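You operate a simulated robot arm through the tools that you are given. There is no shell and no other tool. Be economical: measure what you need, move in short steps, check, and stop when the job is done.

Carry out the task below with a simulated robot arm. There is one attempt and no reset: what you move stays moved.

Task
Switch ventilator three on and set its rate to 24.
Fine: shut the switch cover; the other settings stay; it runs on its battery.
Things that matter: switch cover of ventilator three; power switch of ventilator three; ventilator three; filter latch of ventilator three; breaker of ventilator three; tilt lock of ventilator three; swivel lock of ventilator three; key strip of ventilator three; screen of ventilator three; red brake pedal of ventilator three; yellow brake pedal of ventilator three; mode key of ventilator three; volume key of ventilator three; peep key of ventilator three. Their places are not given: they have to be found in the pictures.

Only the result counts: the job must be done as asked and must still hold three seconds after the hand-in. Knocking over, shifting, dropping, spilling or breaking anything else fails it. A push-on lid holds only when it is set on centred and level and pressed home; a screw cap is set on level and turned clockwise until tight.

Robot
A 7-joint arm with a two-finger parallel gripper, fixed in place. Base frame: the origin is at the foot of the arm, x ahead of it, y to its left, z up. Lengths are in mm, angles in degrees, forces in N, time in s.
With the tool pointing down near the work surface it reaches from about 220 to 420 mm from the base axis. Its first joint turns from -66.0 to 66.0 degrees. Payload 2.4 kg.
The TCP is the grasp point between the finger pads, 30 mm short of the fingertips. In the tool frame z runs along the fingers and y along their closing line. Largest opening 94 mm; finger width 28, thickness 10; the body of the gripper, 50 by 96 mm, starts 55 mm behind the TCP.
Orientation is that of the tool frame in the base frame, as [roll, pitch, yaw] about the fixed x, y, z axes, in that order (R = Rz(yaw) Ry(pitch) Rx(roll)). With the fingers straight down and closing along the base's y, the tool's x points along the base's -x, its y along +y and its z along -z.

Tools
- The arm moves only by the tool nudge_tool. Its argument "commands" is a list of rows, each an object of numbers (a shift or turn left out is 0, a gripper value left out holds the last): "dx", "dy", "dz": the shift along the tool's x, y, z in units of 250 mm (1.0 is 250 mm); "wx", "wy", "wz": the turn, a rotation vector about the tool's x, y, z in units of 45 degrees (1.0 is 45 degrees); "grip": the gripper command, from -1 (fully open) to 1 (shut), values between in proportion. In form: [{"dx": .., "dy": .., "dz": .., "wx": .., "wy": .., "wz": .., "grip": ..}, ...]. A call has 1 to 12 rows; each row is the pose to reach, as a shift and turn from the pose commanded when the call began, along the tool's axes at that moment. A call with a number of a shift or a turn outside -1 to 1 is refused whole. Each row takes 0.2 s and may step no farther than 50 mm and 8.6 degrees from the row before; otherwise, or with a gripper value out of range, the whole call is refused. A pose out of reach is approached as far as the arm can. The call stops where the force on the tool passes 50 N (or 10 N more than at its start, if that is more) or the arm is blocked; 0.2 s more then pass. Each finger travels about 153 mm/s and halts on what it meets, pressing with about 35 N; the grip force reading is that of the motor and also rises with nothing between the fingers. The clock runs only during rows and for 0.2 s after the last one: add rows that repeat a pose to give the fingers time. It gives the time, the measured TCP pose, the force on the tool (base axes), the opening and the grip force at its end, in the units of the frame above (readings bear some noise).
- Cameras (640 x 400 px; columns grow to the right, rows downward): "scene" is fixed at [51.8, 484.2, 1460.4]; the picture's right is [-0.61, -0.79, 0.00], its down [-0.33, 0.25, -0.91] and it looks along [0.72, -0.56, -0.41] (base axes); focal length 274 px, centre (320, 200). "wrist" rides on the gripper at [-37, 0, -58] in the tool frame; the picture's right is [0.00, -1.00, 0.00], its down [0.97, 0.00, -0.24] and it looks along [0.24, 0.00, 0.97] (tool axes); focal length 218 px, centre (320, 200).
- camera(camera): a new picture of that camera. No time passes.
- pixel_to_xyz(camera, pixels): there is no depth. For up to 12 entries [column, row, z] of the newest picture of that camera ("zoom" is the newest enlarged one), the place [x, y] in the base frame at which the ray of that pixel passes the height z, good to about 3 mm. No time passes.
- close_up(camera, box): a new picture of the part [left, top, right, bottom] of that camera's present view, enlarged. No time passes.
- close_job(): hands the job in; it is judged then, once.

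Work in short steps. Measure before you move; look again where a grasp or a placing could have gone wrong, and mend it. You have 80 turns and 54 pictures in all, those below and enlarged ones among them. Open the gripper and draw the arm clear of the work before you hand the job in, unless the task says otherwise; then end with one line.

The tools are called after "Call:" as a command line: name --argument value ..., lists and objects as JSON in quotes. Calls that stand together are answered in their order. nudge_tool: Moves the arm, as the interface text tells. Its arguments: {"type":"object","properties":{"commands":{"type":"array","items":{"type":"object","properties":{"dx":{"type":"number"},"dy":{"type":"number"},"dz":{"type":"number"},"wx":{"type":"number"},"wy":{"type":"number"},"wz":{"type":"number"},"grip":{"type":"number"}}}}},"required":["commands"]} The other tools are called the same way: camera (camera) takes a picture; pixel_to_xyz (camera, pixels) gives the place at which the rays of pixels pass given heights; close_up (camera, box) takes an enlarged picture of a part of a camera's view; close_job () hands the job in.

At the start:

```text
clock: 0.0
ee_pos: [427.3, -91.7, 1299.4]
ee_rot: [179.8, 0.0, -180.0]
wrist_force: [0.3, -0.3, 1.0]
finger_gap: 94.2
grip_force: 0.0
```

scene: 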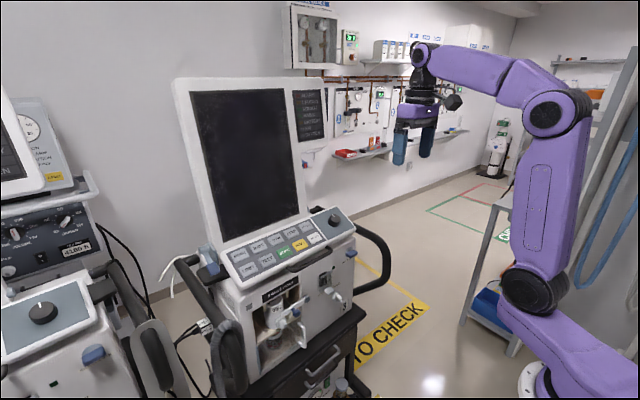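
wrist: 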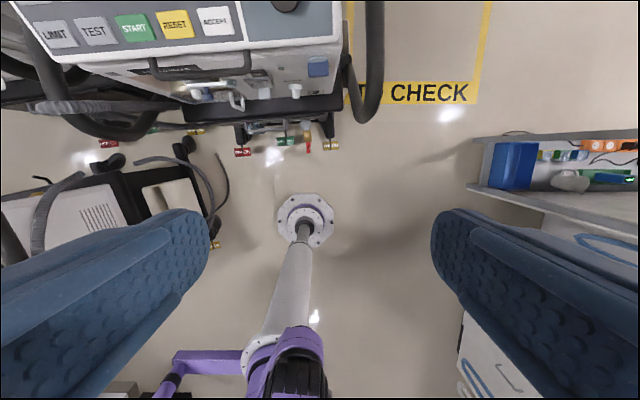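

The ventilator panel is around (280,250) in the scene; I'll enlarge it to read the controls.

Call:
close_up --camera "scene" --box '[170, 200, 400, 344]'

Call:
close_up --camera "scene" --box '[0, 60, 200, 400]'

Call:
close_up --camera "scene" --box '[170, 70, 350, 190]'

Call:
close_up --camera "wrist" --box '[0, 0, 400, 200]'

```text
2.78 times, centred on (285, 272) of scene
```

zoom: 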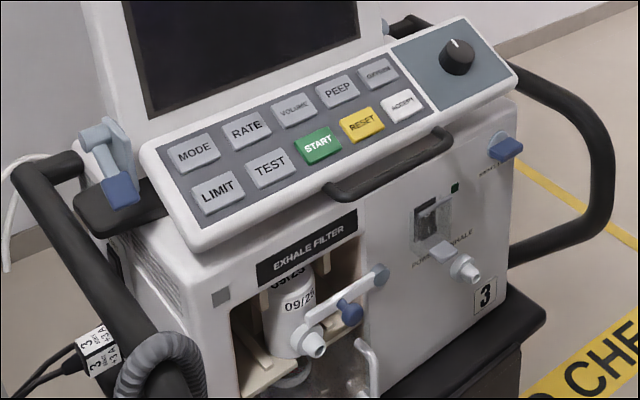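

```text
1.18 times, centred on (100, 230) of scene
```

zoom: 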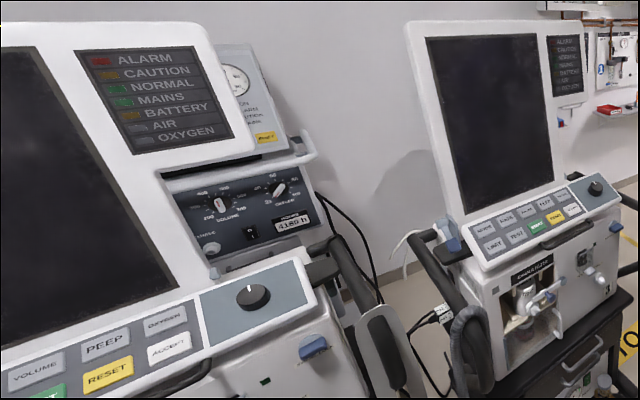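

```text
3.33 times, centred on (260, 130) of scene
```

zoom: 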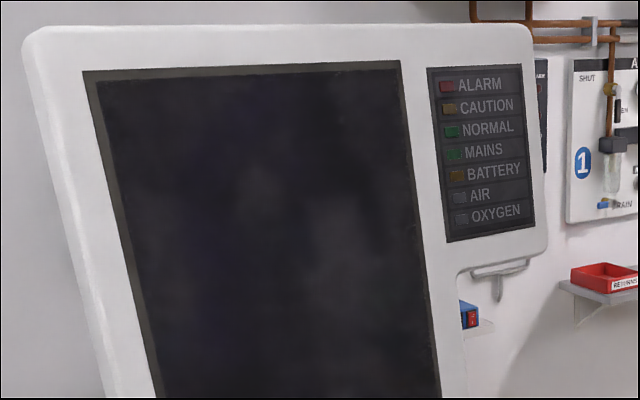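

```text
1.60 times, centred on (200, 100) of wrist
```

zoom: 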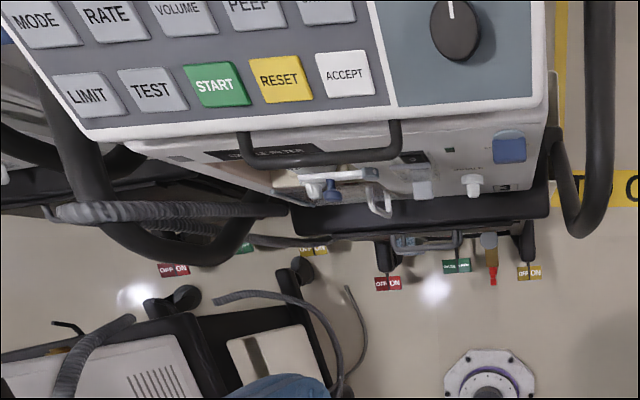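

The switch cover is near (586,38,820) by a two-view estimate, and the panel is around (640,0,1020). I'll tilt the tool forward 45° with a slight lowering so the wrist camera sees the front.

Call:
nudge_tool --commands '[{"wy": -0.167, "dy": 0.05, "dz": 0.05}, {"wy": -0.333, "dy": 0.1, "dz": 0.1}, {"wy": -0.5, "dy": 0.15, "dz": 0.15}, {"wy": -0.667, "dy": 0.2, "dz": 0.2}, {"wy": -0.833, "dy": 0.25, "dz": 0.25}, {"wy": -1.0, "dy": 0.3, "dz": 0.3}, {"wy": -1.0, "dy": 0.3, "dz": 0.3}]'

Call:
camera --camera "wrist"

```text
clock: 1.6
ee_pos: [427.5, -15.3, 1222.3]
ee_rot: [179.8, 45.0, 179.9]
wrist_force: [0.1, -0.4, 0.4]
finger_gap: 94.0
grip_force: 0.1
```

```text
47 pictures are left
```

wrist: 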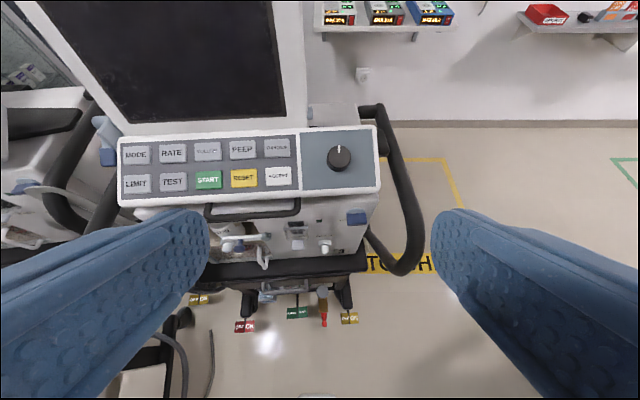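

Good view of the panel. I'll go lower and tilt 30° more to look at the front face with the switch at (296,228).

Call:
nudge_tool --commands '[{"wy": -0.13, "dx": 0.13, "dz": 0.1, "dy": 0.02}, {"wy": -0.26, "dx": 0.26, "dz": 0.2, "dy": 0.04}, {"wy": -0.4, "dx": 0.39, "dz": 0.29, "dy": 0.06}, {"wy": -0.53, "dx": 0.52, "dz": 0.39, "dy": 0.08}, {"wy": -0.667, "dx": 0.65, "dz": 0.48, "dy": 0.1}, {"wy": -0.667, "dx": 0.65, "dz": 0.48, "dy": 0.1}]'

Call:
camera --camera "wrist"

Call:
close_up --camera "wrist" --box '[200, 100, 440, 250]'

```text
clock: 3.0
ee_pos: [434.9, -105.3, 1032.6]
ee_rot: [176.1, 75.7, 157.0]
wrist_force: [-3.0, 4.0, -8.1]
finger_gap: 94.0
grip_force: 0.1
out of reach, approached as far as the arm can: row 2, 3, 4, 5, 6
```

```text
46 pictures are left
```

wrist: 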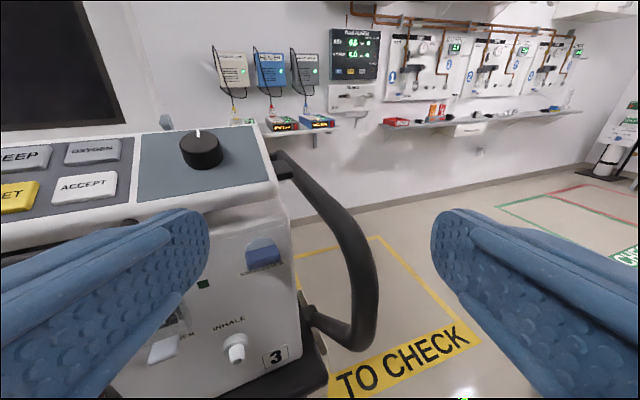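

```text
2.67 times, centred on (320, 175) of wrist
```

zoom: 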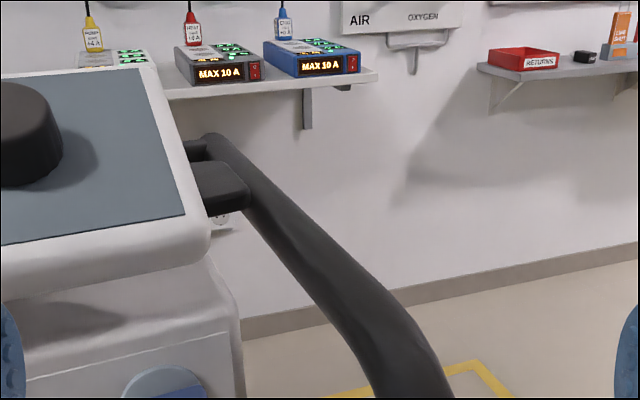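

The arm ran out of reach and yawed; I look at the scene to see its configuration.

Call:
camera --camera "scene"

```text
44 pictures are left
```

scene: 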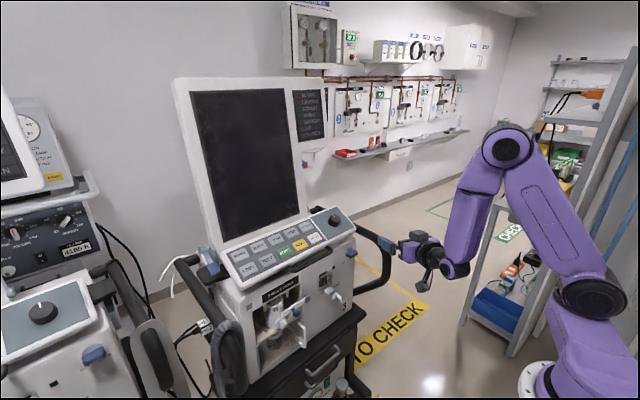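

The arm is folded too close to the body, so I'll bring it up and forward into a reachable pose (about x 480, z 1090).

Call:
nudge_tool --commands '[{"dx": -0.19, "dz": -0.05}, {"dx": -0.27, "dz": 0.07}, {"dx": -0.33, "dz": 0.18}, {"dx": -0.34, "dz": 0.24}, {"dx": -0.34, "dz": 0.24}]'

Call:
camera --camera "wrist"

```text
clock: 4.2
ee_pos: [489.8, 15.5, 1090.0]
ee_rot: [179.9, 75.1, 179.9]
wrist_force: [-0.1, 0.2, -0.1]
finger_gap: 93.6
grip_force: 0.0
out of reach, approached as far as the arm can: row 1
```

```text
43 pictures are left
```

wrist: 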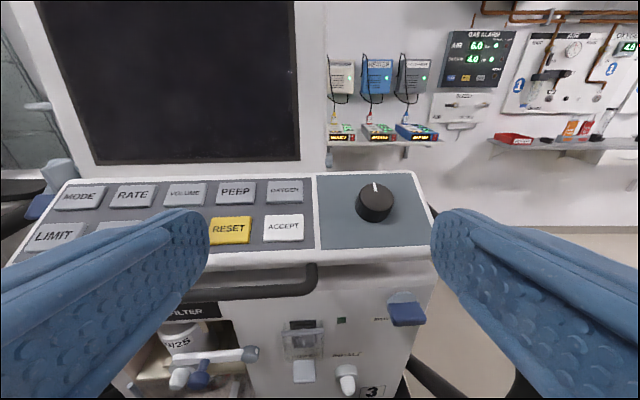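

Reachable now. I enlarge the front face with the switch near (300,340) and the screen lamps.

Call:
close_up --camera "wrist" --box '[240, 270, 440, 395]'

Call:
close_up --camera "scene" --box '[290, 240, 370, 290]'

```text
3.20 times, centred on (340, 332) of wrist
```

zoom: 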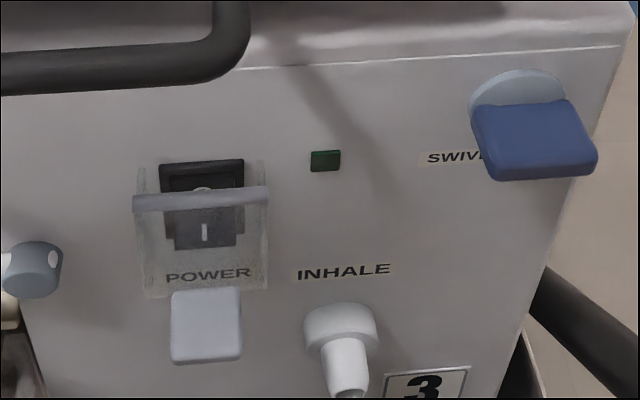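

```text
8.00 times, centred on (330, 265) of scene
```

zoom: 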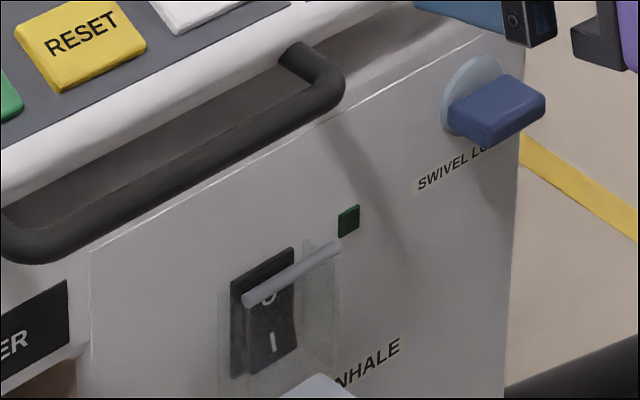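

The cover is a clear box over the rocker (I below O), with a grey bar and a pale tab beneath. I close the fingers and descend to see it more squarely.

Call:
nudge_tool --commands '[{"dx": 0.13, "dz": 0.02, "grip": 1}, {"dx": 0.26, "dz": 0.05}, {"dx": 0.39, "dz": 0.07}, {"dx": 0.51, "dz": 0.1}, {"dx": 0.51, "dz": 0.1}]'

Call:
camera --camera "wrist"

```text
clock: 5.4
ee_pos: [477.9, 17.3, 960.4]
ee_rot: [179.7, 75.0, 179.7]
wrist_force: [-1.2, 0.1, 0.6]
finger_gap: 0.0
grip_force: 33.1
```

```text
40 pictures are left
```

wrist: 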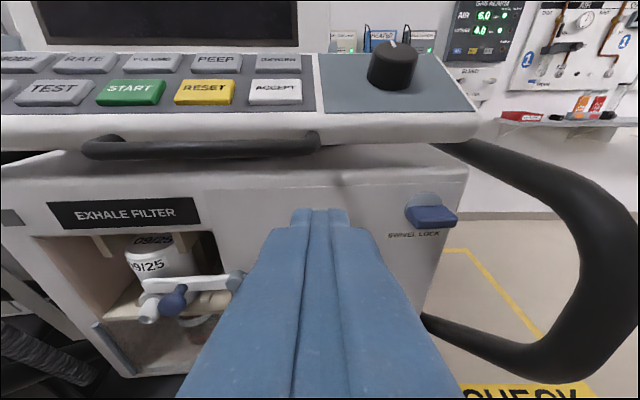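

The closed fingers hide the switch; I shift sideways to y ≈ -60 to view it past the fingers.

Call:
nudge_tool --commands '[{"dy": -0.16}, {"dy": -0.32}, {"dy": -0.32}]'

Call:
camera --camera "wrist"

```text
clock: 6.2
ee_pos: [474.3, -60.9, 959.0]
ee_rot: [180.0, 75.1, 179.8]
wrist_force: [0.5, -0.1, 0.6]
finger_gap: 0.0
grip_force: 32.2
```

```text
39 pictures are left
```

wrist: 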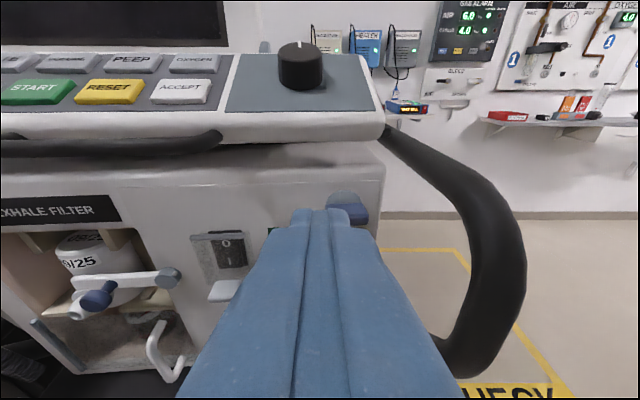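

Call:
close_up --camera "wrist" --box '[150, 210, 270, 320]'

```text
3.64 times, centred on (210, 265) of wrist
```

zoom: 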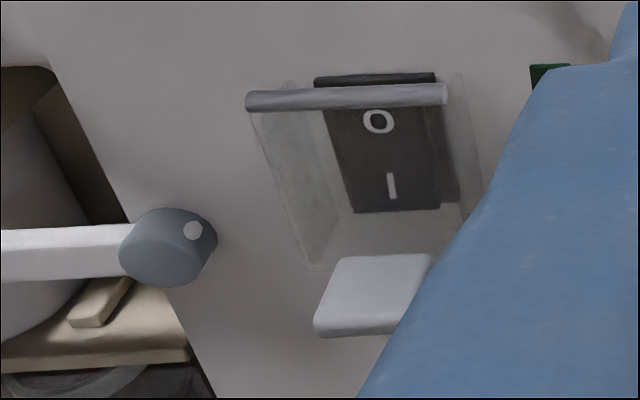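

The cover is hinged at the top bar, at about (587, 34, 886). Its lift tab is at the bottom, at x 565–590, y 21–46, z ≈ 824, and the rocker's I is at about (601, 36, 843). I move to a level pose in front of and below it.

Call:
nudge_tool --commands '[{"dx": 0.12, "dy": 0.09, "dz": 0.05, "wy": -0.08}, {"dx": 0.24, "dy": 0.19, "dz": 0.1, "wy": -0.16}, {"dx": 0.36, "dy": 0.28, "dz": 0.15, "wy": -0.25}, {"dx": 0.486, "dy": 0.38, "dz": 0.196, "wy": -0.333}, {"dx": 0.486, "dy": 0.38, "dz": 0.196, "wy": -0.333}]'

Call:
camera --camera "scene"

```text
clock: 7.4
ee_pos: [492.8, 33.4, 829.7]
ee_rot: [26.0, 89.8, 25.9]
wrist_force: [0.0, 0.3, 0.6]
finger_gap: 0.0
grip_force: 33.1
```

```text
37 pictures are left
```

scene: 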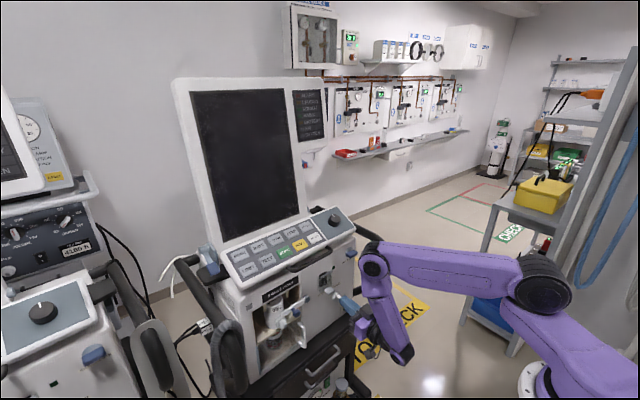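

Pose is good. I tilt the fingers up 15° and lower so they sit just below the tab, then check visually.

Call:
nudge_tool --commands '[{"dx": 0.1, "dz": 0.0, "wy": -0.17}, {"dx": 0.17, "dz": 0.03, "wy": -0.333}, {"dx": 0.17, "dz": 0.09, "wy": -0.333}, {"dx": 0.17, "dz": 0.09, "wy": -0.333}]'

Call:
camera --camera "wrist"

Call:
close_up --camera "scene" --box '[290, 250, 386, 310]'

```text
clock: 8.4
ee_pos: [517.9, 32.4, 787.4]
ee_rot: [0.2, 74.9, 0.0]
wrist_force: [-0.4, 0.0, 0.4]
finger_gap: 0.0
grip_force: 32.5
```

```text
36 pictures are left
```

wrist: 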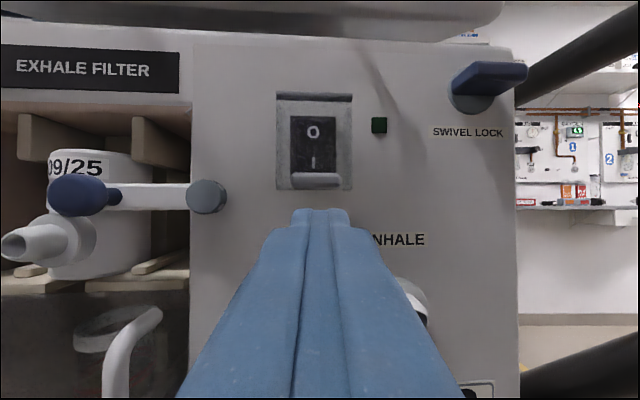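

```text
6.67 times, centred on (338, 280) of scene
```

zoom: 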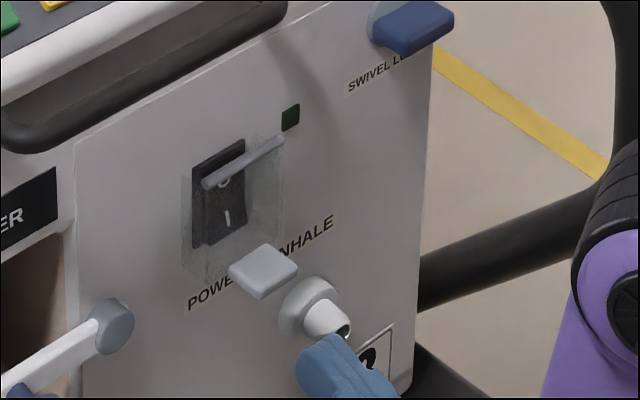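

The tab is at y ≈ 34, z 816–824, and the fingertip's top corner is at z ≈ 809. I advance 40 mm under it, then lift slowly by about 45 mm.

Call:
nudge_tool --commands '[{"dx": 0.02, "dz": 0.077, "dy": 0.006}, {"dx": 0.0415, "dz": 0.155, "dy": 0.006}, {"dx": -0.0165, "dz": 0.17, "dy": 0.006}, {"dx": -0.0745, "dz": 0.186, "dy": 0.006}, {"dx": -0.132, "dz": 0.202, "dy": 0.006}, {"dx": -0.132, "dz": 0.202, "dy": 0.006}]'

Call:
camera --camera "wrist"

Call:
close_up --camera "scene" --box '[290, 250, 386, 310]'

```text
clock: 9.4
ee_pos: [552.7, 33.7, 798.6]
ee_rot: [-2.6, 77.8, -2.2]
wrist_force: [-0.4, 0.7, -1.2]
finger_gap: 0.0
grip_force: 33.5
stopped in row 4: the force on the tool passed its limit (the readings are from after the stop); the commanded pose is now the measured one
```

```text
34 pictures are left
```

wrist: 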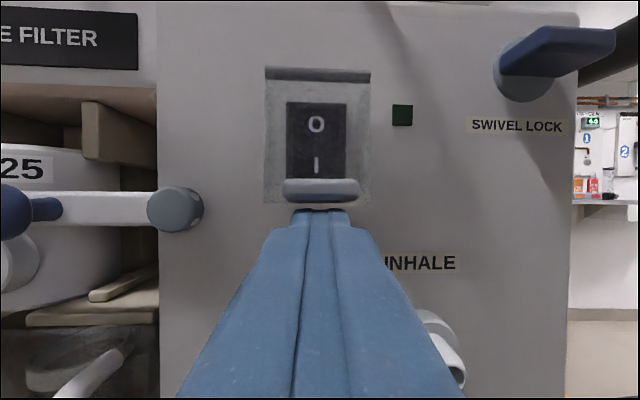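

```text
6.67 times, centred on (338, 280) of scene
```

zoom: 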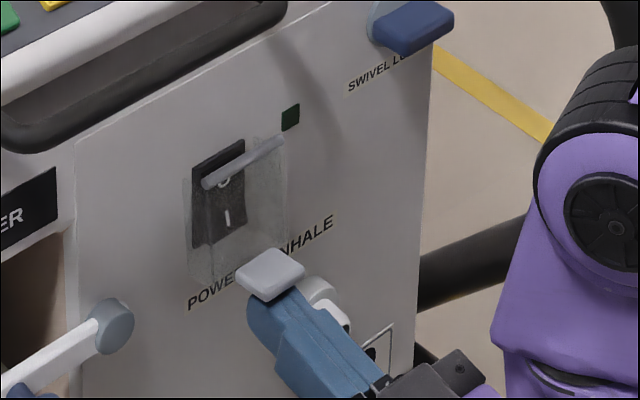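

Lifting straight up jammed: the contact is nearly below the hinge, so the tab must swing outward first. I back off, open to about 50 mm and straddle the tab's outer end, then check.

Call:
nudge_tool --commands '[{"dx": -0.006, "dz": -0.142, "grip": 1}, {"dx": -0.006, "dz": -0.142, "grip": -0.1}, {"dx": -0.092, "dz": -0.124, "wy": 0.04, "grip": -0.1}, {"dx": -0.092, "dz": -0.124, "wy": 0.04, "grip": -0.1}, {"dx": -0.067, "dz": -0.003, "wy": 0.04, "grip": -0.1}, {"dx": -0.067, "dz": -0.003, "wy": 0.04, "grip": -0.1}]'

Call:
camera --camera "wrist"

Call:
close_up --camera "scene" --box '[290, 250, 386, 310]'

```text
clock: 10.8
ee_pos: [548.5, 36.1, 813.4]
ee_rot: [-3.0, 79.4, -2.5]
wrist_force: [0.6, -0.3, 1.0]
finger_gap: 51.7
grip_force: 0.1
```

```text
32 pictures are left
```

wrist: 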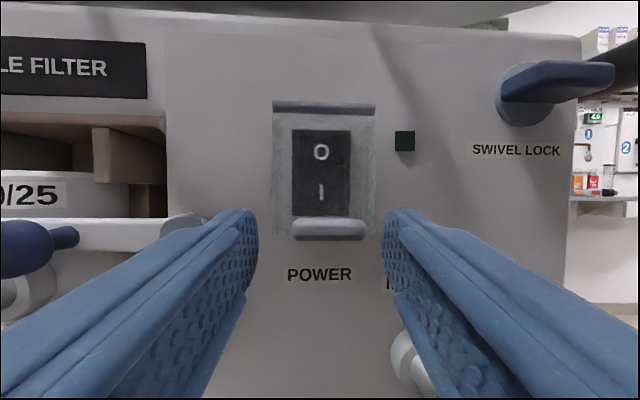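

```text
6.67 times, centred on (338, 280) of scene
```

zoom: 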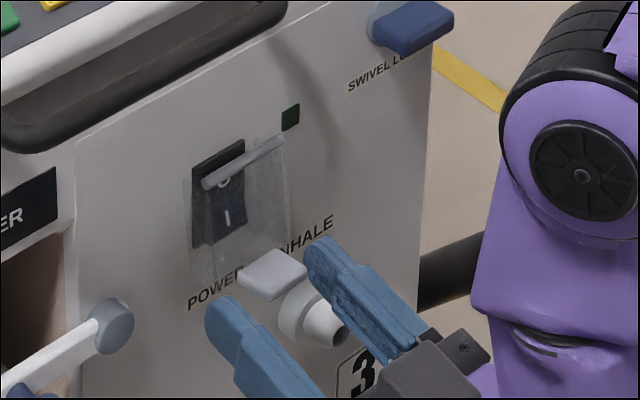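

The tab (row 230, cols 293–366) sits between the fingertips, about 3 mm right of centre. I shift and pinch it.

Call:
nudge_tool --commands '[{"dy": -0.012, "grip": -0.1}, {"dy": -0.012, "grip": 0.3}, {"dy": -0.012, "grip": 1}, {"dy": -0.012, "grip": 1}]'

Call:
camera --camera "wrist"

```text
clock: 11.8
ee_pos: [548.5, 34.5, 813.9]
ee_rot: [-2.7, 79.4, -2.3]
wrist_force: [1.8, -0.5, 0.1]
finger_gap: 28.2
grip_force: 34.9
```

```text
30 pictures are left
```

wrist: 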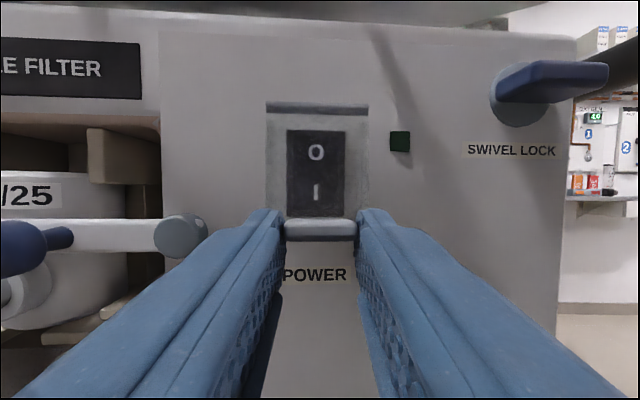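

Tab held (gap 28). I swing it about the hinge at (591, 880) by 45°, tool following.

Call:
nudge_tool --commands '[{"dx": -0.0301, "dz": -0.028, "wy": 0.1667, "grip": 1}, {"dx": -0.0635, "dz": -0.0519, "wy": 0.3333}, {"dx": -0.0998, "dz": -0.0713, "wy": 0.5}, {"dx": -0.1383, "dz": -0.0856, "wy": 0.6667}, {"dx": -0.1784, "dz": -0.095, "wy": 0.8333}, {"dx": -0.2192, "dz": -0.0989, "wy": 1.0}, {"dx": -0.2192, "dz": -0.0989, "wy": 1.0}]'

Call:
close_up --camera "scene" --box '[280, 230, 392, 300]'

```text
clock: 13.4
ee_pos: [514.6, 29.7, 866.3]
ee_rot: [-179.1, 55.7, -179.0]
wrist_force: [11.7, 7.8, 0.9]
finger_gap: 28.3
grip_force: 35.1
```

```text
5.71 times, centred on (336, 265) of scene
```

zoom: 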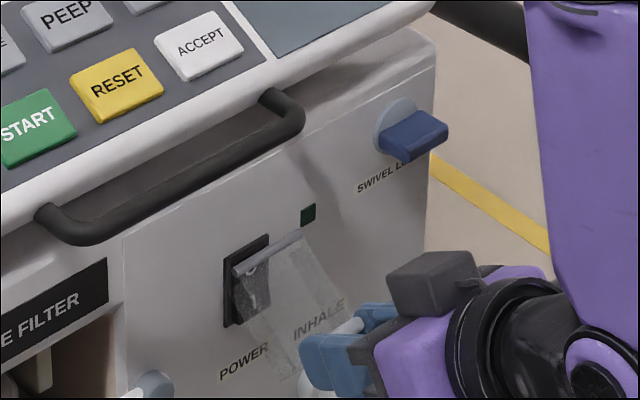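

Cover is open about 45° and follows well. I continue the arc to about 105°, letting the tab pivot between the pads so the camera stays clear of the handle.

Call:
nudge_tool --commands '[{"dx": -0.032, "dz": -0.036, "wy": 0.082}, {"dx": -0.069, "dz": -0.066, "wy": 0.171}, {"dx": -0.111, "dz": -0.09, "wy": 0.238}, {"dx": -0.156, "dz": -0.107, "wy": 0.304}, {"dx": -0.201, "dz": -0.117, "wy": 0.349}, {"dx": -0.246, "dz": -0.12, "wy": 0.349}, {"dx": -0.246, "dz": -0.12, "wy": 0.349}]'

Call:
close_up --camera "scene" --box '[280, 230, 392, 300]'

```text
clock: 15.0
ee_pos: [522.4, 32.1, 930.5]
ee_rot: [-179.2, 39.5, -179.2]
wrist_force: [-11.0, 5.9, -12.0]
finger_gap: 27.5
grip_force: 35.5
```

```text
5.71 times, centred on (336, 265) of scene
```

zoom: 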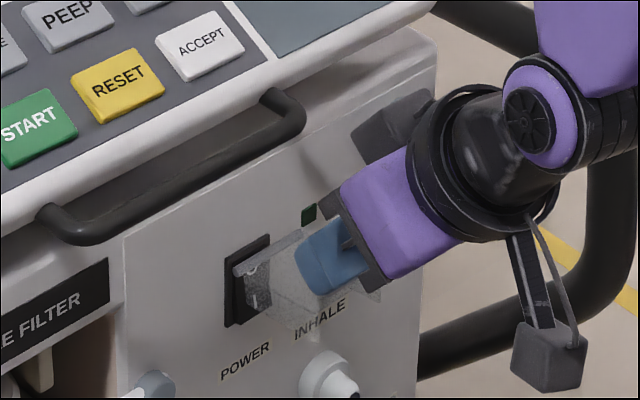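

Cover is up near 100° with a resisting force, probably its stop. I release, back off along the tool axis, and see whether it stays.

Call:
nudge_tool --commands '[{"grip": -0.1}, {"grip": -0.1}, {"dz": -0.12, "grip": -0.1}, {"dz": -0.24, "grip": -0.1}, {"dz": -0.24, "grip": -0.1}]'

Call:
camera --camera "wrist"

Call:
close_up --camera "scene" --box '[280, 230, 392, 300]'

```text
clock: 16.2
ee_pos: [486.2, 31.6, 978.6]
ee_rot: [-179.3, 39.8, -179.2]
wrist_force: [-0.4, -0.2, 0.4]
finger_gap: 51.6
grip_force: 0.0
```

```text
27 pictures are left
```

wrist: 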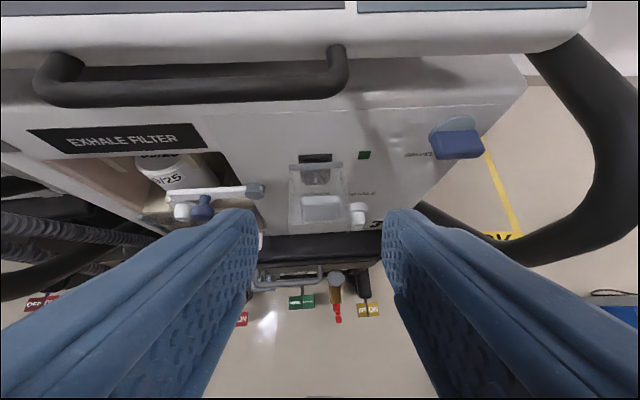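

```text
5.71 times, centred on (336, 265) of scene
```

zoom: 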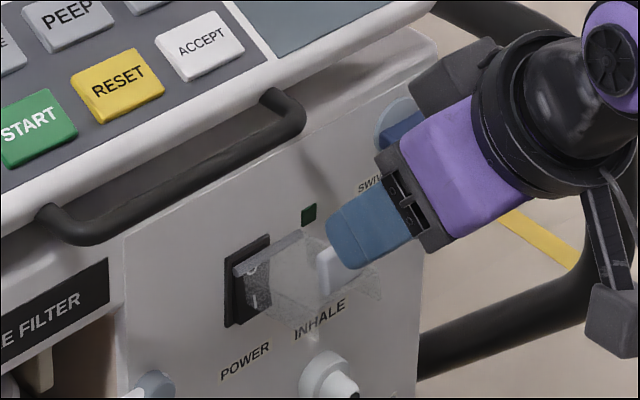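

The cover stays open by itself. I back away, close the fingers and come round to a level pose in front, clear of the open cover.

Call:
nudge_tool --commands '[{"dx": 0.03, "dz": -0.03, "wy": -0.1667, "grip": 1}, {"dx": 0.09, "dz": 0.03, "wy": -0.3333}, {"dx": 0.15, "dz": 0.09, "wy": -0.5}, {"dx": 0.21, "dz": 0.15, "wy": -0.6667}, {"dx": 0.26, "dz": 0.2, "wy": -0.8333}, {"dx": 0.309, "dz": 0.256, "dy": 0.01, "wy": -1.0}, {"dx": 0.309, "dz": 0.256, "dy": 0.01, "wy": -1.0}]'

```text
clock: 17.8
ee_pos: [468.6, 34.1, 878.4]
ee_rot: [-174.0, 85.0, -173.7]
wrist_force: [0.5, -0.3, 0.2]
finger_gap: 0.0
grip_force: 33.1
```

Now tilt to 105° and advance to just short of the rocker's I, then look.

Call:
nudge_tool --commands '[{"dx": 0.07, "dz": 0.02, "wy": -0.15}, {"dx": 0.14, "dz": 0.06, "wy": -0.3}, {"dx": 0.205, "dz": 0.104, "dy": 0.002, "wy": -0.444}, {"dx": 0.18, "dz": 0.22, "dy": 0.002, "wy": -0.444}, {"dx": 0.154, "dz": 0.324, "dy": 0.002, "wy": -0.444}, {"dx": 0.154, "dz": 0.324, "dy": 0.002, "wy": -0.444}]'

Call:
camera --camera "wrist"

Call:
close_up --camera "scene" --box '[280, 240, 376, 300]'

```text
clock: 19.2
ee_pos: [541.8, 34.1, 831.6]
ee_rot: [-2.3, 75.0, -1.7]
wrist_force: [0.2, 0.0, -0.3]
finger_gap: 0.0
grip_force: 32.8
```

```text
25 pictures are left
```

wrist: 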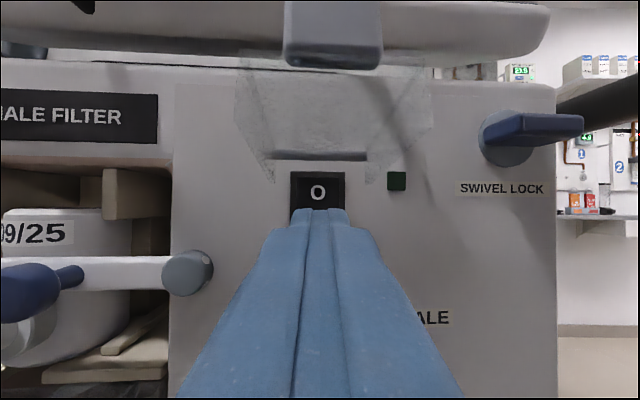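

```text
6.67 times, centred on (328, 270) of scene
```

zoom: 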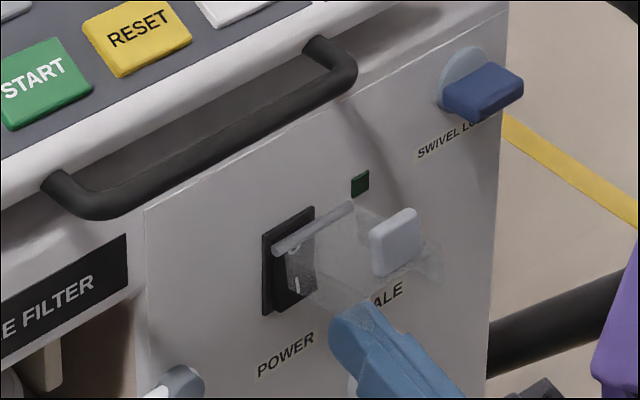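

Tip lines up horizontally with the rocker, just below the O. I lower 2 mm and advance 30 mm in small steps, watching the force.

Call:
nudge_tool --commands '[{"dx": 0.02, "dz": 0.044}, {"dx": 0.03, "dz": 0.083}, {"dx": 0.036, "dz": 0.102}, {"dx": 0.039, "dz": 0.114}]'

Call:
close_up --camera "scene" --box '[280, 240, 376, 300]'

```text
clock: 20.2
ee_pos: [574.3, 33.5, 831.8]
ee_rot: [-2.1, 75.2, -1.8]
wrist_force: [0.6, 0.3, 0.2]
finger_gap: 0.0
grip_force: 33.4
```

```text
6.67 times, centred on (328, 270) of scene
```

zoom: 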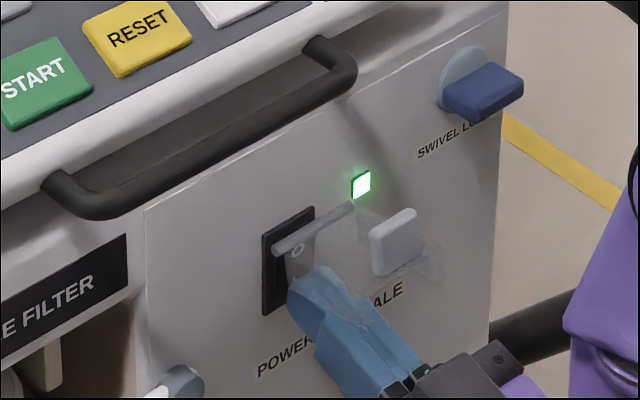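

The power lamp is lit, so the switch is on. I withdraw along the tool axis, then rise in front to come above the open cover.

Call:
nudge_tool --commands '[{"dz": -0.13}, {"dz": -0.26}, {"dz": -0.4}, {"dx": -0.16, "dz": -0.37, "wy": 0.15}, {"dx": -0.32, "dz": -0.33, "wy": 0.333}, {"dx": -0.47, "dz": -0.3, "wy": 0.333}, {"dx": -0.47, "dz": -0.3, "wy": 0.333}]'

Call:
camera --camera "scene"

```text
clock: 21.8
ee_pos: [471.1, 34.7, 923.9]
ee_rot: [-108.2, 89.5, -107.9]
wrist_force: [0.1, 0.6, 0.1]
finger_gap: 0.2
grip_force: 32.3
```

```text
22 pictures are left
```

scene: 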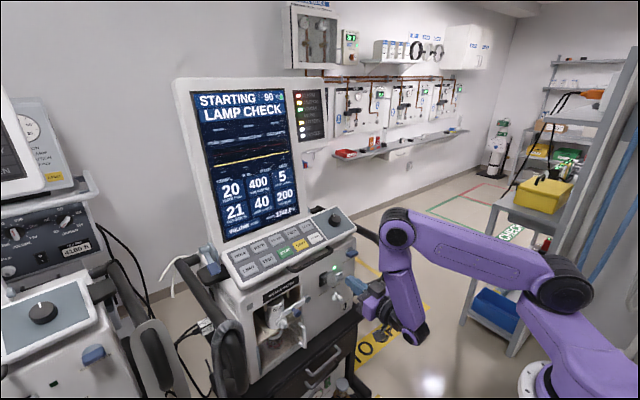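

The screen is up (starting, lamp check, rate 20). Now I close the cover by pressing down on its raised tab and following its arc.

Call:
nudge_tool --commands '[{"dz": 0.09, "dx": -0.04}, {"dz": 0.18, "dx": -0.04}, {"dz": 0.18, "dx": 0.02}, {"dz": 0.18, "dx": 0.07}, {"dz": 0.18, "dx": 0.12}, {"dz": 0.18, "dx": 0.17}, {"dz": 0.192, "dx": 0.24}, {"dz": 0.22, "dx": 0.3}, {"dz": 0.26, "dx": 0.34}, {"dz": 0.288, "dx": 0.354}, {"dz": 0.288, "dx": 0.354}]'

Call:
close_up --camera "scene" --box '[280, 240, 376, 300]'

```text
clock: 24.2
ee_pos: [543.5, 34.8, 839.2]
ee_rot: [-70.1, 89.4, -69.7]
wrist_force: [-5.2, -0.1, 15.6]
finger_gap: 0.0
grip_force: 33.2
```

```text
6.67 times, centred on (328, 270) of scene
```

zoom: 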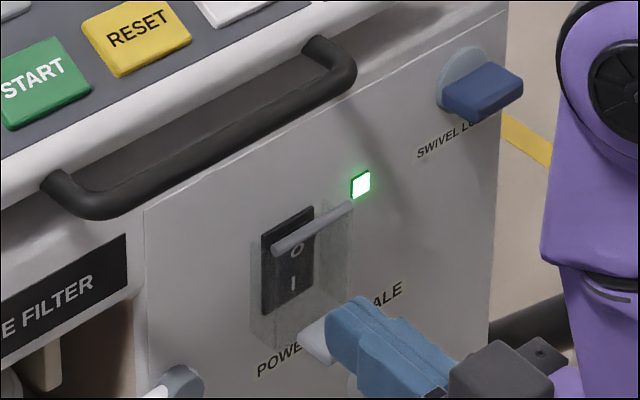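

Cover looks shut; I press its front lightly inward to make sure, then back off and inspect.

Call:
nudge_tool --commands '[{"dx": -0.012, "dz": 0.03}, {"dx": -0.012, "dz": 0.055}, {"dx": -0.012, "dz": 0.07}, {"dx": -0.012, "dz": -0.1}, {"dx": -0.012, "dz": -0.26}, {"dx": -0.012, "dz": -0.26}]'

Call:
close_up --camera "scene" --box '[280, 240, 376, 300]'

Call:
close_up --camera "scene" --box '[180, 80, 340, 240]'

```text
clock: 25.6
ee_pos: [475.6, 35.2, 838.1]
ee_rot: [-106.3, 89.3, -105.9]
wrist_force: [0.2, 0.1, 0.7]
finger_gap: 0.0
grip_force: 33.0
```

```text
6.67 times, centred on (328, 270) of scene
```

zoom: 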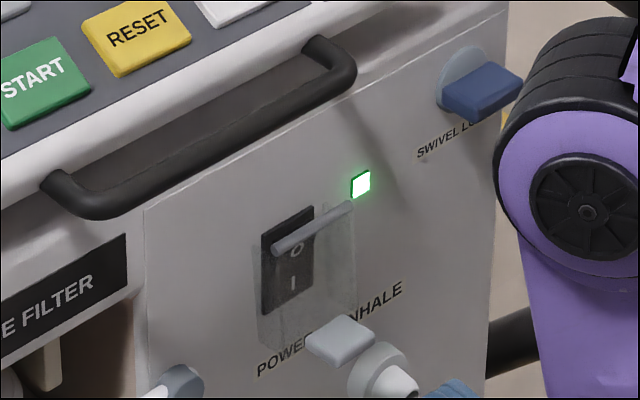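

```text
2.50 times, centred on (260, 160) of scene
```

zoom: 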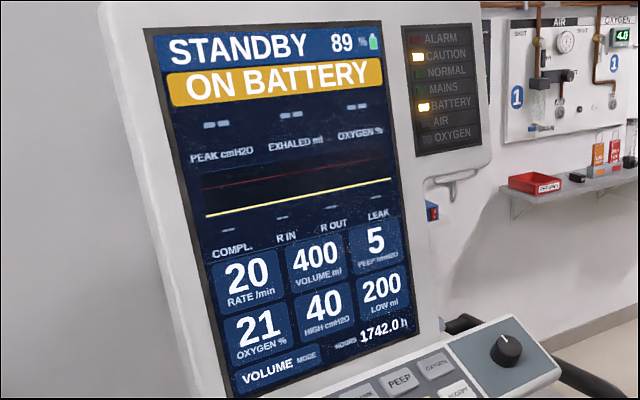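

Standby, on battery, rate 20. The cover's tab sits about 1 px farther out than originally, so it may be slightly ajar. I push the tab's front end inward at z ≈ 820.

Call:
nudge_tool --commands '[{"dx": 0.072, "dz": 0.1}, {"dx": 0.072, "dz": 0.2}, {"dx": 0.072, "dz": 0.23}, {"dx": 0.072, "dz": 0.245}, {"dx": 0.072, "dz": 0.255}, {"dx": 0.072, "dz": 0.255}]'

```text
clock: 27.0
ee_pos: [540.4, 34.2, 820.4]
ee_rot: [-117.7, 89.3, -117.2]
wrist_force: [-27.4, -0.8, 2.1]
finger_gap: 0.2
grip_force: 33.2
```

Contact with 27 N inward; I back off and compare the tab position.

Call:
nudge_tool --commands '[{"dz": -0.1}, {"dz": -0.26}, {"dz": -0.26}]'

Call:
close_up --camera "scene" --box '[290, 250, 386, 310]'

```text
clock: 27.8
ee_pos: [477.2, 35.2, 821.5]
ee_rot: [-99.8, 89.5, -99.4]
wrist_force: [-1.1, -0.3, 0.0]
finger_gap: 0.0
grip_force: 33.5
```

```text
6.67 times, centred on (338, 280) of scene
```

zoom: 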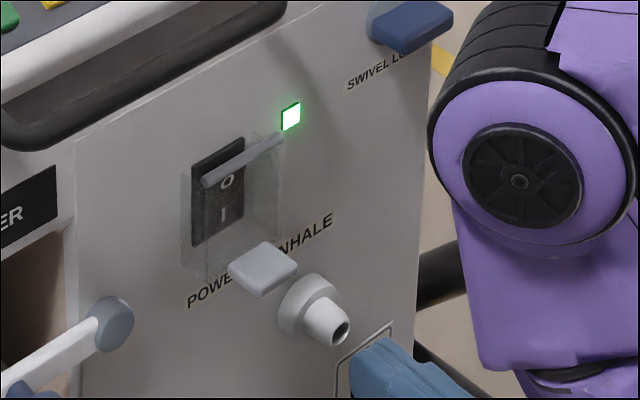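

The tab now matches its starting position, so the cover is shut. Next come the keys: I raise the arm over to the key strip, with RATE estimated near (650, 226, 1027).

Call:
nudge_tool --commands '[{"dx": -0.18, "dz": 0.0, "wy": 0.1}, {"dx": -0.36, "dz": 0.0, "dy": 0.05, "wy": 0.25}, {"dx": -0.54, "dz": 0.0, "dy": 0.12, "wy": 0.4}, {"dx": -0.72, "dz": 0.0, "dy": 0.2, "wy": 0.55}, {"dx": -0.88, "dz": 0.0, "dy": 0.28, "wy": 0.7}, {"dx": -1.0, "dz": 0.02, "dy": 0.36, "wy": 0.8}, {"dx": -1.0, "dz": 0.06, "dy": 0.4, "wy": 0.95}, {"dx": -1.0, "dz": 0.06, "dy": 0.4, "wy": 0.95}]'

Call:
camera --camera "wrist"

```text
clock: 29.6
ee_pos: [492.6, 134.8, 1068.7]
ee_rot: [-179.3, 47.1, -179.0]
wrist_force: [-0.7, -0.1, 0.9]
finger_gap: 0.0
grip_force: 33.6
```

```text
17 pictures are left
```

wrist: 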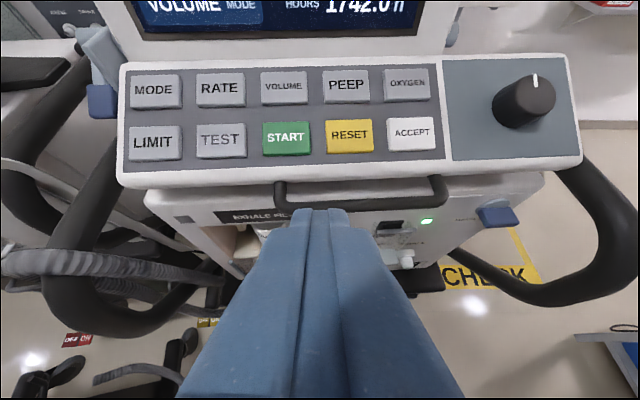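

From the three views: RATE ≈ (652,218,1033), ACCEPT ≈ (631,54,1005), panel slope about 31°. I hover 25 mm above RATE, normal to the panel.

Call:
nudge_tool --commands '[{"dx": -0.17, "dz": 0.006, "dy": 0.08, "wy": 0.1}, {"dx": -0.309, "dz": 0.068, "dy": 0.19, "wy": 0.2}, {"dx": -0.36, "dz": 0.212, "dy": 0.28, "wy": 0.3}, {"dx": -0.39, "dz": 0.353, "dy": 0.333, "wy": 0.358}, {"dx": -0.39, "dz": 0.353, "dy": 0.333, "wy": 0.358}]'

Call:
camera --camera "wrist"

```text
clock: 30.8
ee_pos: [620.9, 217.3, 1083.6]
ee_rot: [-179.3, 30.9, -179.3]
wrist_force: [0.6, -0.3, -0.1]
finger_gap: 0.0
grip_force: 33.2
```

```text
16 pictures are left
```

wrist: 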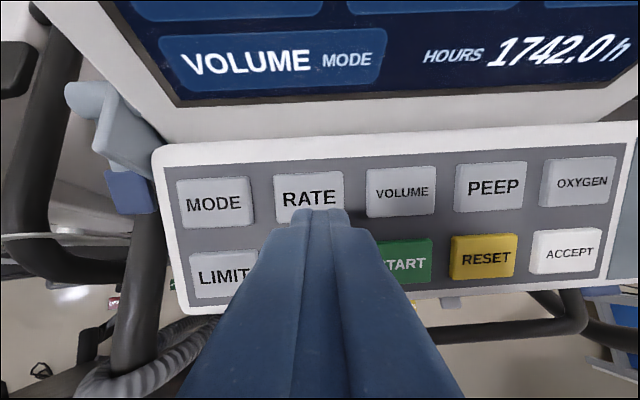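

RATE appears about 7 mm up-slope and 6 mm left of the aim line, and about 36 mm away. I correct and press down gently in steps.

Call:
nudge_tool --commands '[{"dx": -0.028, "dy": 0.024, "dz": 0.06}, {"dx": -0.028, "dy": 0.024, "dz": 0.11}, {"dx": -0.028, "dy": 0.024, "dz": 0.13}, {"dx": -0.028, "dy": 0.024, "dz": 0.142}]'

Call:
camera --camera "scene"

```text
clock: 31.8
ee_pos: [646.1, 226.1, 1055.1]
ee_rot: [-179.4, 31.0, -179.3]
wrist_force: [-0.2, 0.4, 0.4]
finger_gap: 0.0
grip_force: 33.0
```

```text
15 pictures are left
```

scene: 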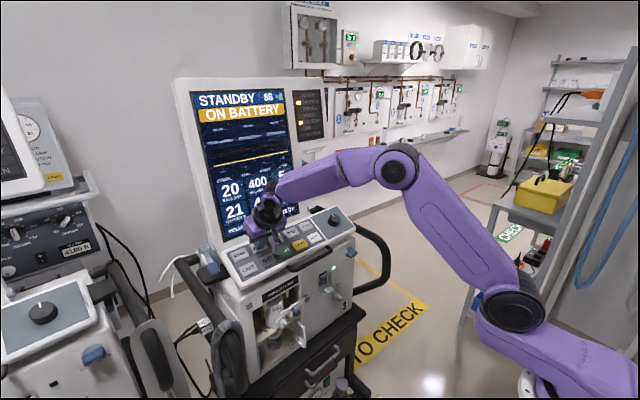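

No contact force yet; I press a few mm more.

Call:
nudge_tool --commands '[{"dz": 0.01}, {"dz": 0.02}]'

```text
clock: 32.4
ee_pos: [649.3, 227.3, 1052.1]
ee_rot: [-179.4, 31.0, -179.3]
wrist_force: [-5.9, -1.4, 4.5]
finger_gap: 0.1
grip_force: 33.5
```

Contact at about 7 N; I press slightly further and check the screen and finger position.

Call:
nudge_tool --commands '[{"dz": 0.008}, {"dz": 0.012}]'

Call:
close_up --camera "scene" --box '[180, 80, 340, 280]'

```text
clock: 33.0
ee_pos: [650.4, 227.0, 1049.9]
ee_rot: [-179.5, 31.2, -179.4]
wrist_force: [-17.5, -7.5, 21.2]
finger_gap: 0.0
grip_force: 33.3
```

```text
2.00 times, centred on (260, 180) of scene
```

zoom: 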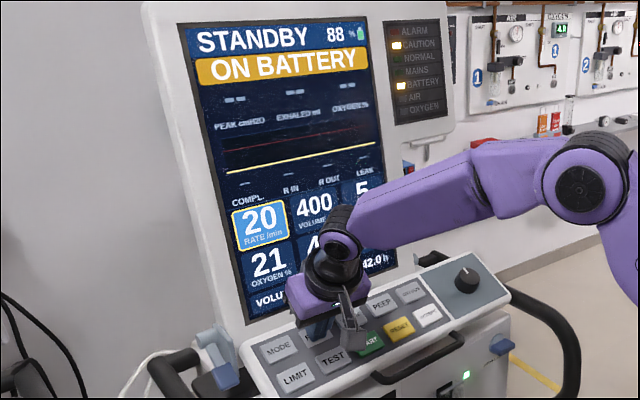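

RATE is selected (highlighted, 20). I retract and move above the knob near (651,-43,1035), opening the gripper and aligning to the strip's slight yaw.

Call:
nudge_tool --commands '[{"dz": -0.07}, {"dz": -0.15}, {"dz": -0.152, "dy": -0.19}, {"dz": -0.152, "dy": -0.38}, {"dz": -0.152, "dy": -0.57, "dx": 0.01}, {"dz": -0.152, "dy": -0.76, "dx": 0.02, "wx": -0.025, "wz": -0.04, "grip": -0.49}, {"dz": -0.152, "dy": -0.92, "dx": 0.03, "wx": -0.05, "wz": -0.085, "grip": -0.49}, {"dz": -0.152, "dy": -1.0, "dx": 0.03, "wx": -0.05, "wz": -0.085, "grip": -0.49}, {"dz": -0.152, "dy": -1.0, "dx": 0.03, "wx": -0.05, "wz": -0.085, "grip": -0.49}]'

Call:
camera --camera "wrist"

```text
clock: 35.0
ee_pos: [599.0, 23.4, 1055.3]
ee_rot: [-178.0, 31.4, -174.6]
wrist_force: [0.4, -0.5, 0.3]
finger_gap: 70.2
grip_force: 0.1
out of reach, approached as far as the arm can: row 6, 7, 8, 9
```

```text
13 pictures are left
```

wrist: 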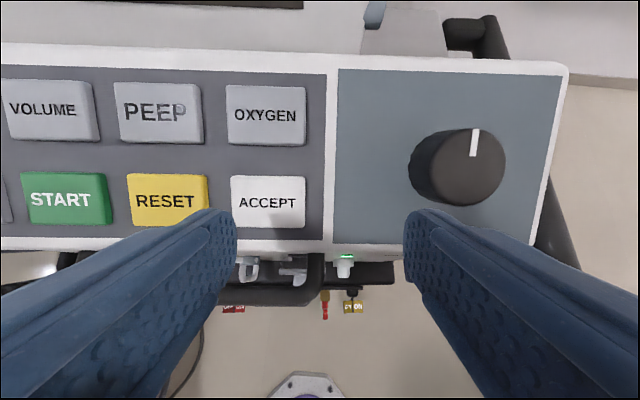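

The knob is at (460,165), but the arm could not follow fully at this posture. I lift and pull back a little to let it re-settle.

Call:
nudge_tool --commands '[{"dx": 0.03, "dz": -0.12}, {"dx": 0.06, "dz": -0.24}, {"dx": 0.082, "dz": -0.33}, {"dx": 0.082, "dz": -0.33}]'

```text
clock: 36.0
ee_pos: [526.2, 28.4, 1108.9]
ee_rot: [-179.2, 31.0, -175.0]
wrist_force: [0.2, -0.3, -0.9]
finger_gap: 70.0
grip_force: 0.0
out of reach, approached as far as the arm can: row 1, 2, 3, 4
```

Still offset; I undo the small yaw to see whether a wrist joint limit is the cause.

Call:
nudge_tool --commands '[{"wx": 0.03, "wz": 0.05}, {"wx": 0.06, "wz": 0.1}, {"wx": 0.06, "wz": 0.1}]'

Call:
camera --camera "scene"

```text
clock: 36.8
ee_pos: [528.6, 27.4, 1108.3]
ee_rot: [-179.3, 31.0, 179.9]
wrist_force: [-0.4, 0.4, -0.9]
finger_gap: 70.2
grip_force: 0.1
```

```text
12 pictures are left
```

scene: 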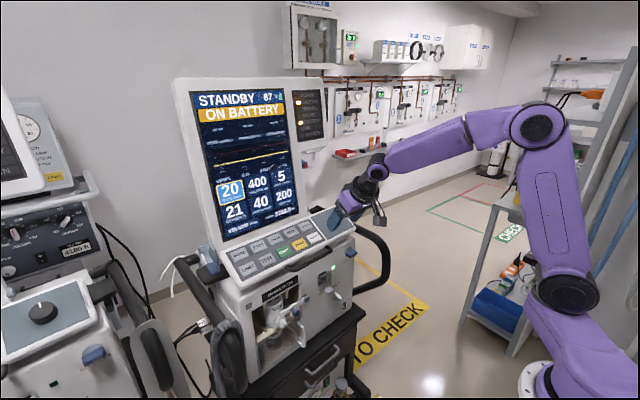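

The yaw was the joint limit; without it the pose is fine and RATE is still selected. I move to hover over the knob at about (650,-42,1035).

Call:
nudge_tool --commands '[{"dx": -0.09, "dz": 0.09, "dy": -0.09}, {"dx": -0.18, "dz": 0.19, "dy": -0.18}, {"dx": -0.265, "dz": 0.297, "dy": -0.278}, {"dx": -0.265, "dz": 0.297, "dy": -0.278}]'

Call:
camera --camera "wrist"

```text
clock: 37.8
ee_pos: [598.4, -29.8, 1063.2]
ee_rot: [-177.2, 31.7, -179.2]
wrist_force: [0.8, -0.1, 0.4]
finger_gap: 69.8
grip_force: 0.0
out of reach, approached as far as the arm can: row 2, 3, 4
```

```text
11 pictures are left
```

wrist: 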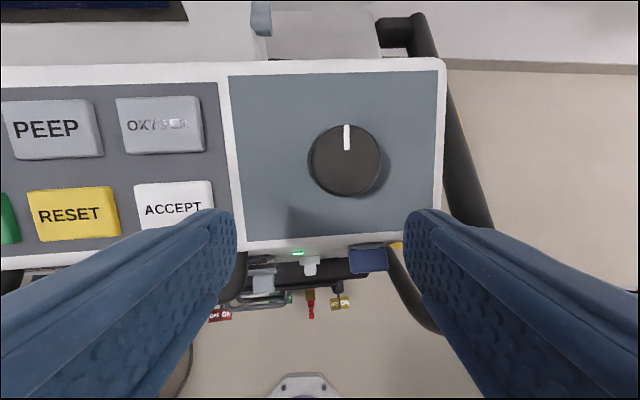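

The last joint is at its limit at this yaw. Turning the tool clockwise about its own axis should free it, and it doesn't matter for gripping a round knob.

Call:
nudge_tool --commands '[{"wz": 0.16, "wx": -0.02}, {"wz": 0.32, "wx": -0.04}, {"wz": 0.48, "wx": -0.06, "dx": -0.04, "dy": -0.02}, {"wz": 0.64, "wx": -0.06, "dx": -0.119, "dy": -0.049}, {"wz": 0.64, "wx": -0.06, "dx": -0.119, "dy": -0.049}]'

Call:
camera --camera "wrist"

```text
clock: 39.0
ee_pos: [595.5, -14.2, 1072.8]
ee_rot: [162.9, 30.0, 149.1]
wrist_force: [0.0, 0.2, 0.4]
finger_gap: 70.2
grip_force: 0.1
out of reach, approached as far as the arm can: row 1, 2, 3, 4, 5
```

```text
10 pictures are left
```

wrist: 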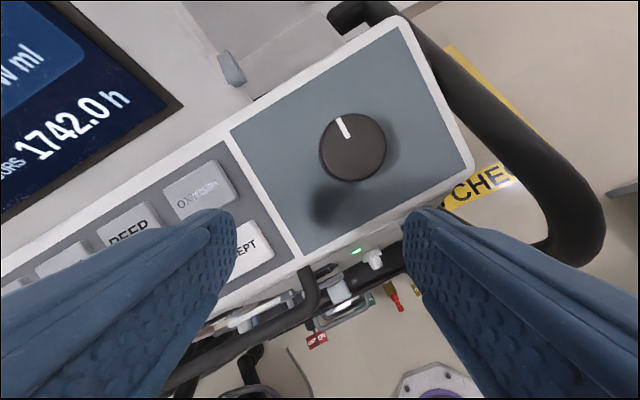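

Still limited by the arm's posture. I lift away along the tool axis to the open area near the starting pose to reset the configuration, turning the tool back.

Call:
nudge_tool --commands '[{"dz": -0.17, "wz": -0.1}, {"dz": -0.34, "wz": -0.25}, {"dz": -0.5, "wz": -0.4}, {"dz": -0.66, "wz": -0.55}, {"dz": -0.8, "wz": -0.66}, {"dz": -0.8, "wz": -0.66}]'

```text
clock: 40.4
ee_pos: [478.5, -3.9, 1231.3]
ee_rot: [-177.1, 34.4, -175.9]
wrist_force: [0.1, 0.5, -0.4]
finger_gap: 69.9
grip_force: 0.1
out of reach, approached as far as the arm can: row 1, 3, 4, 5, 6
```

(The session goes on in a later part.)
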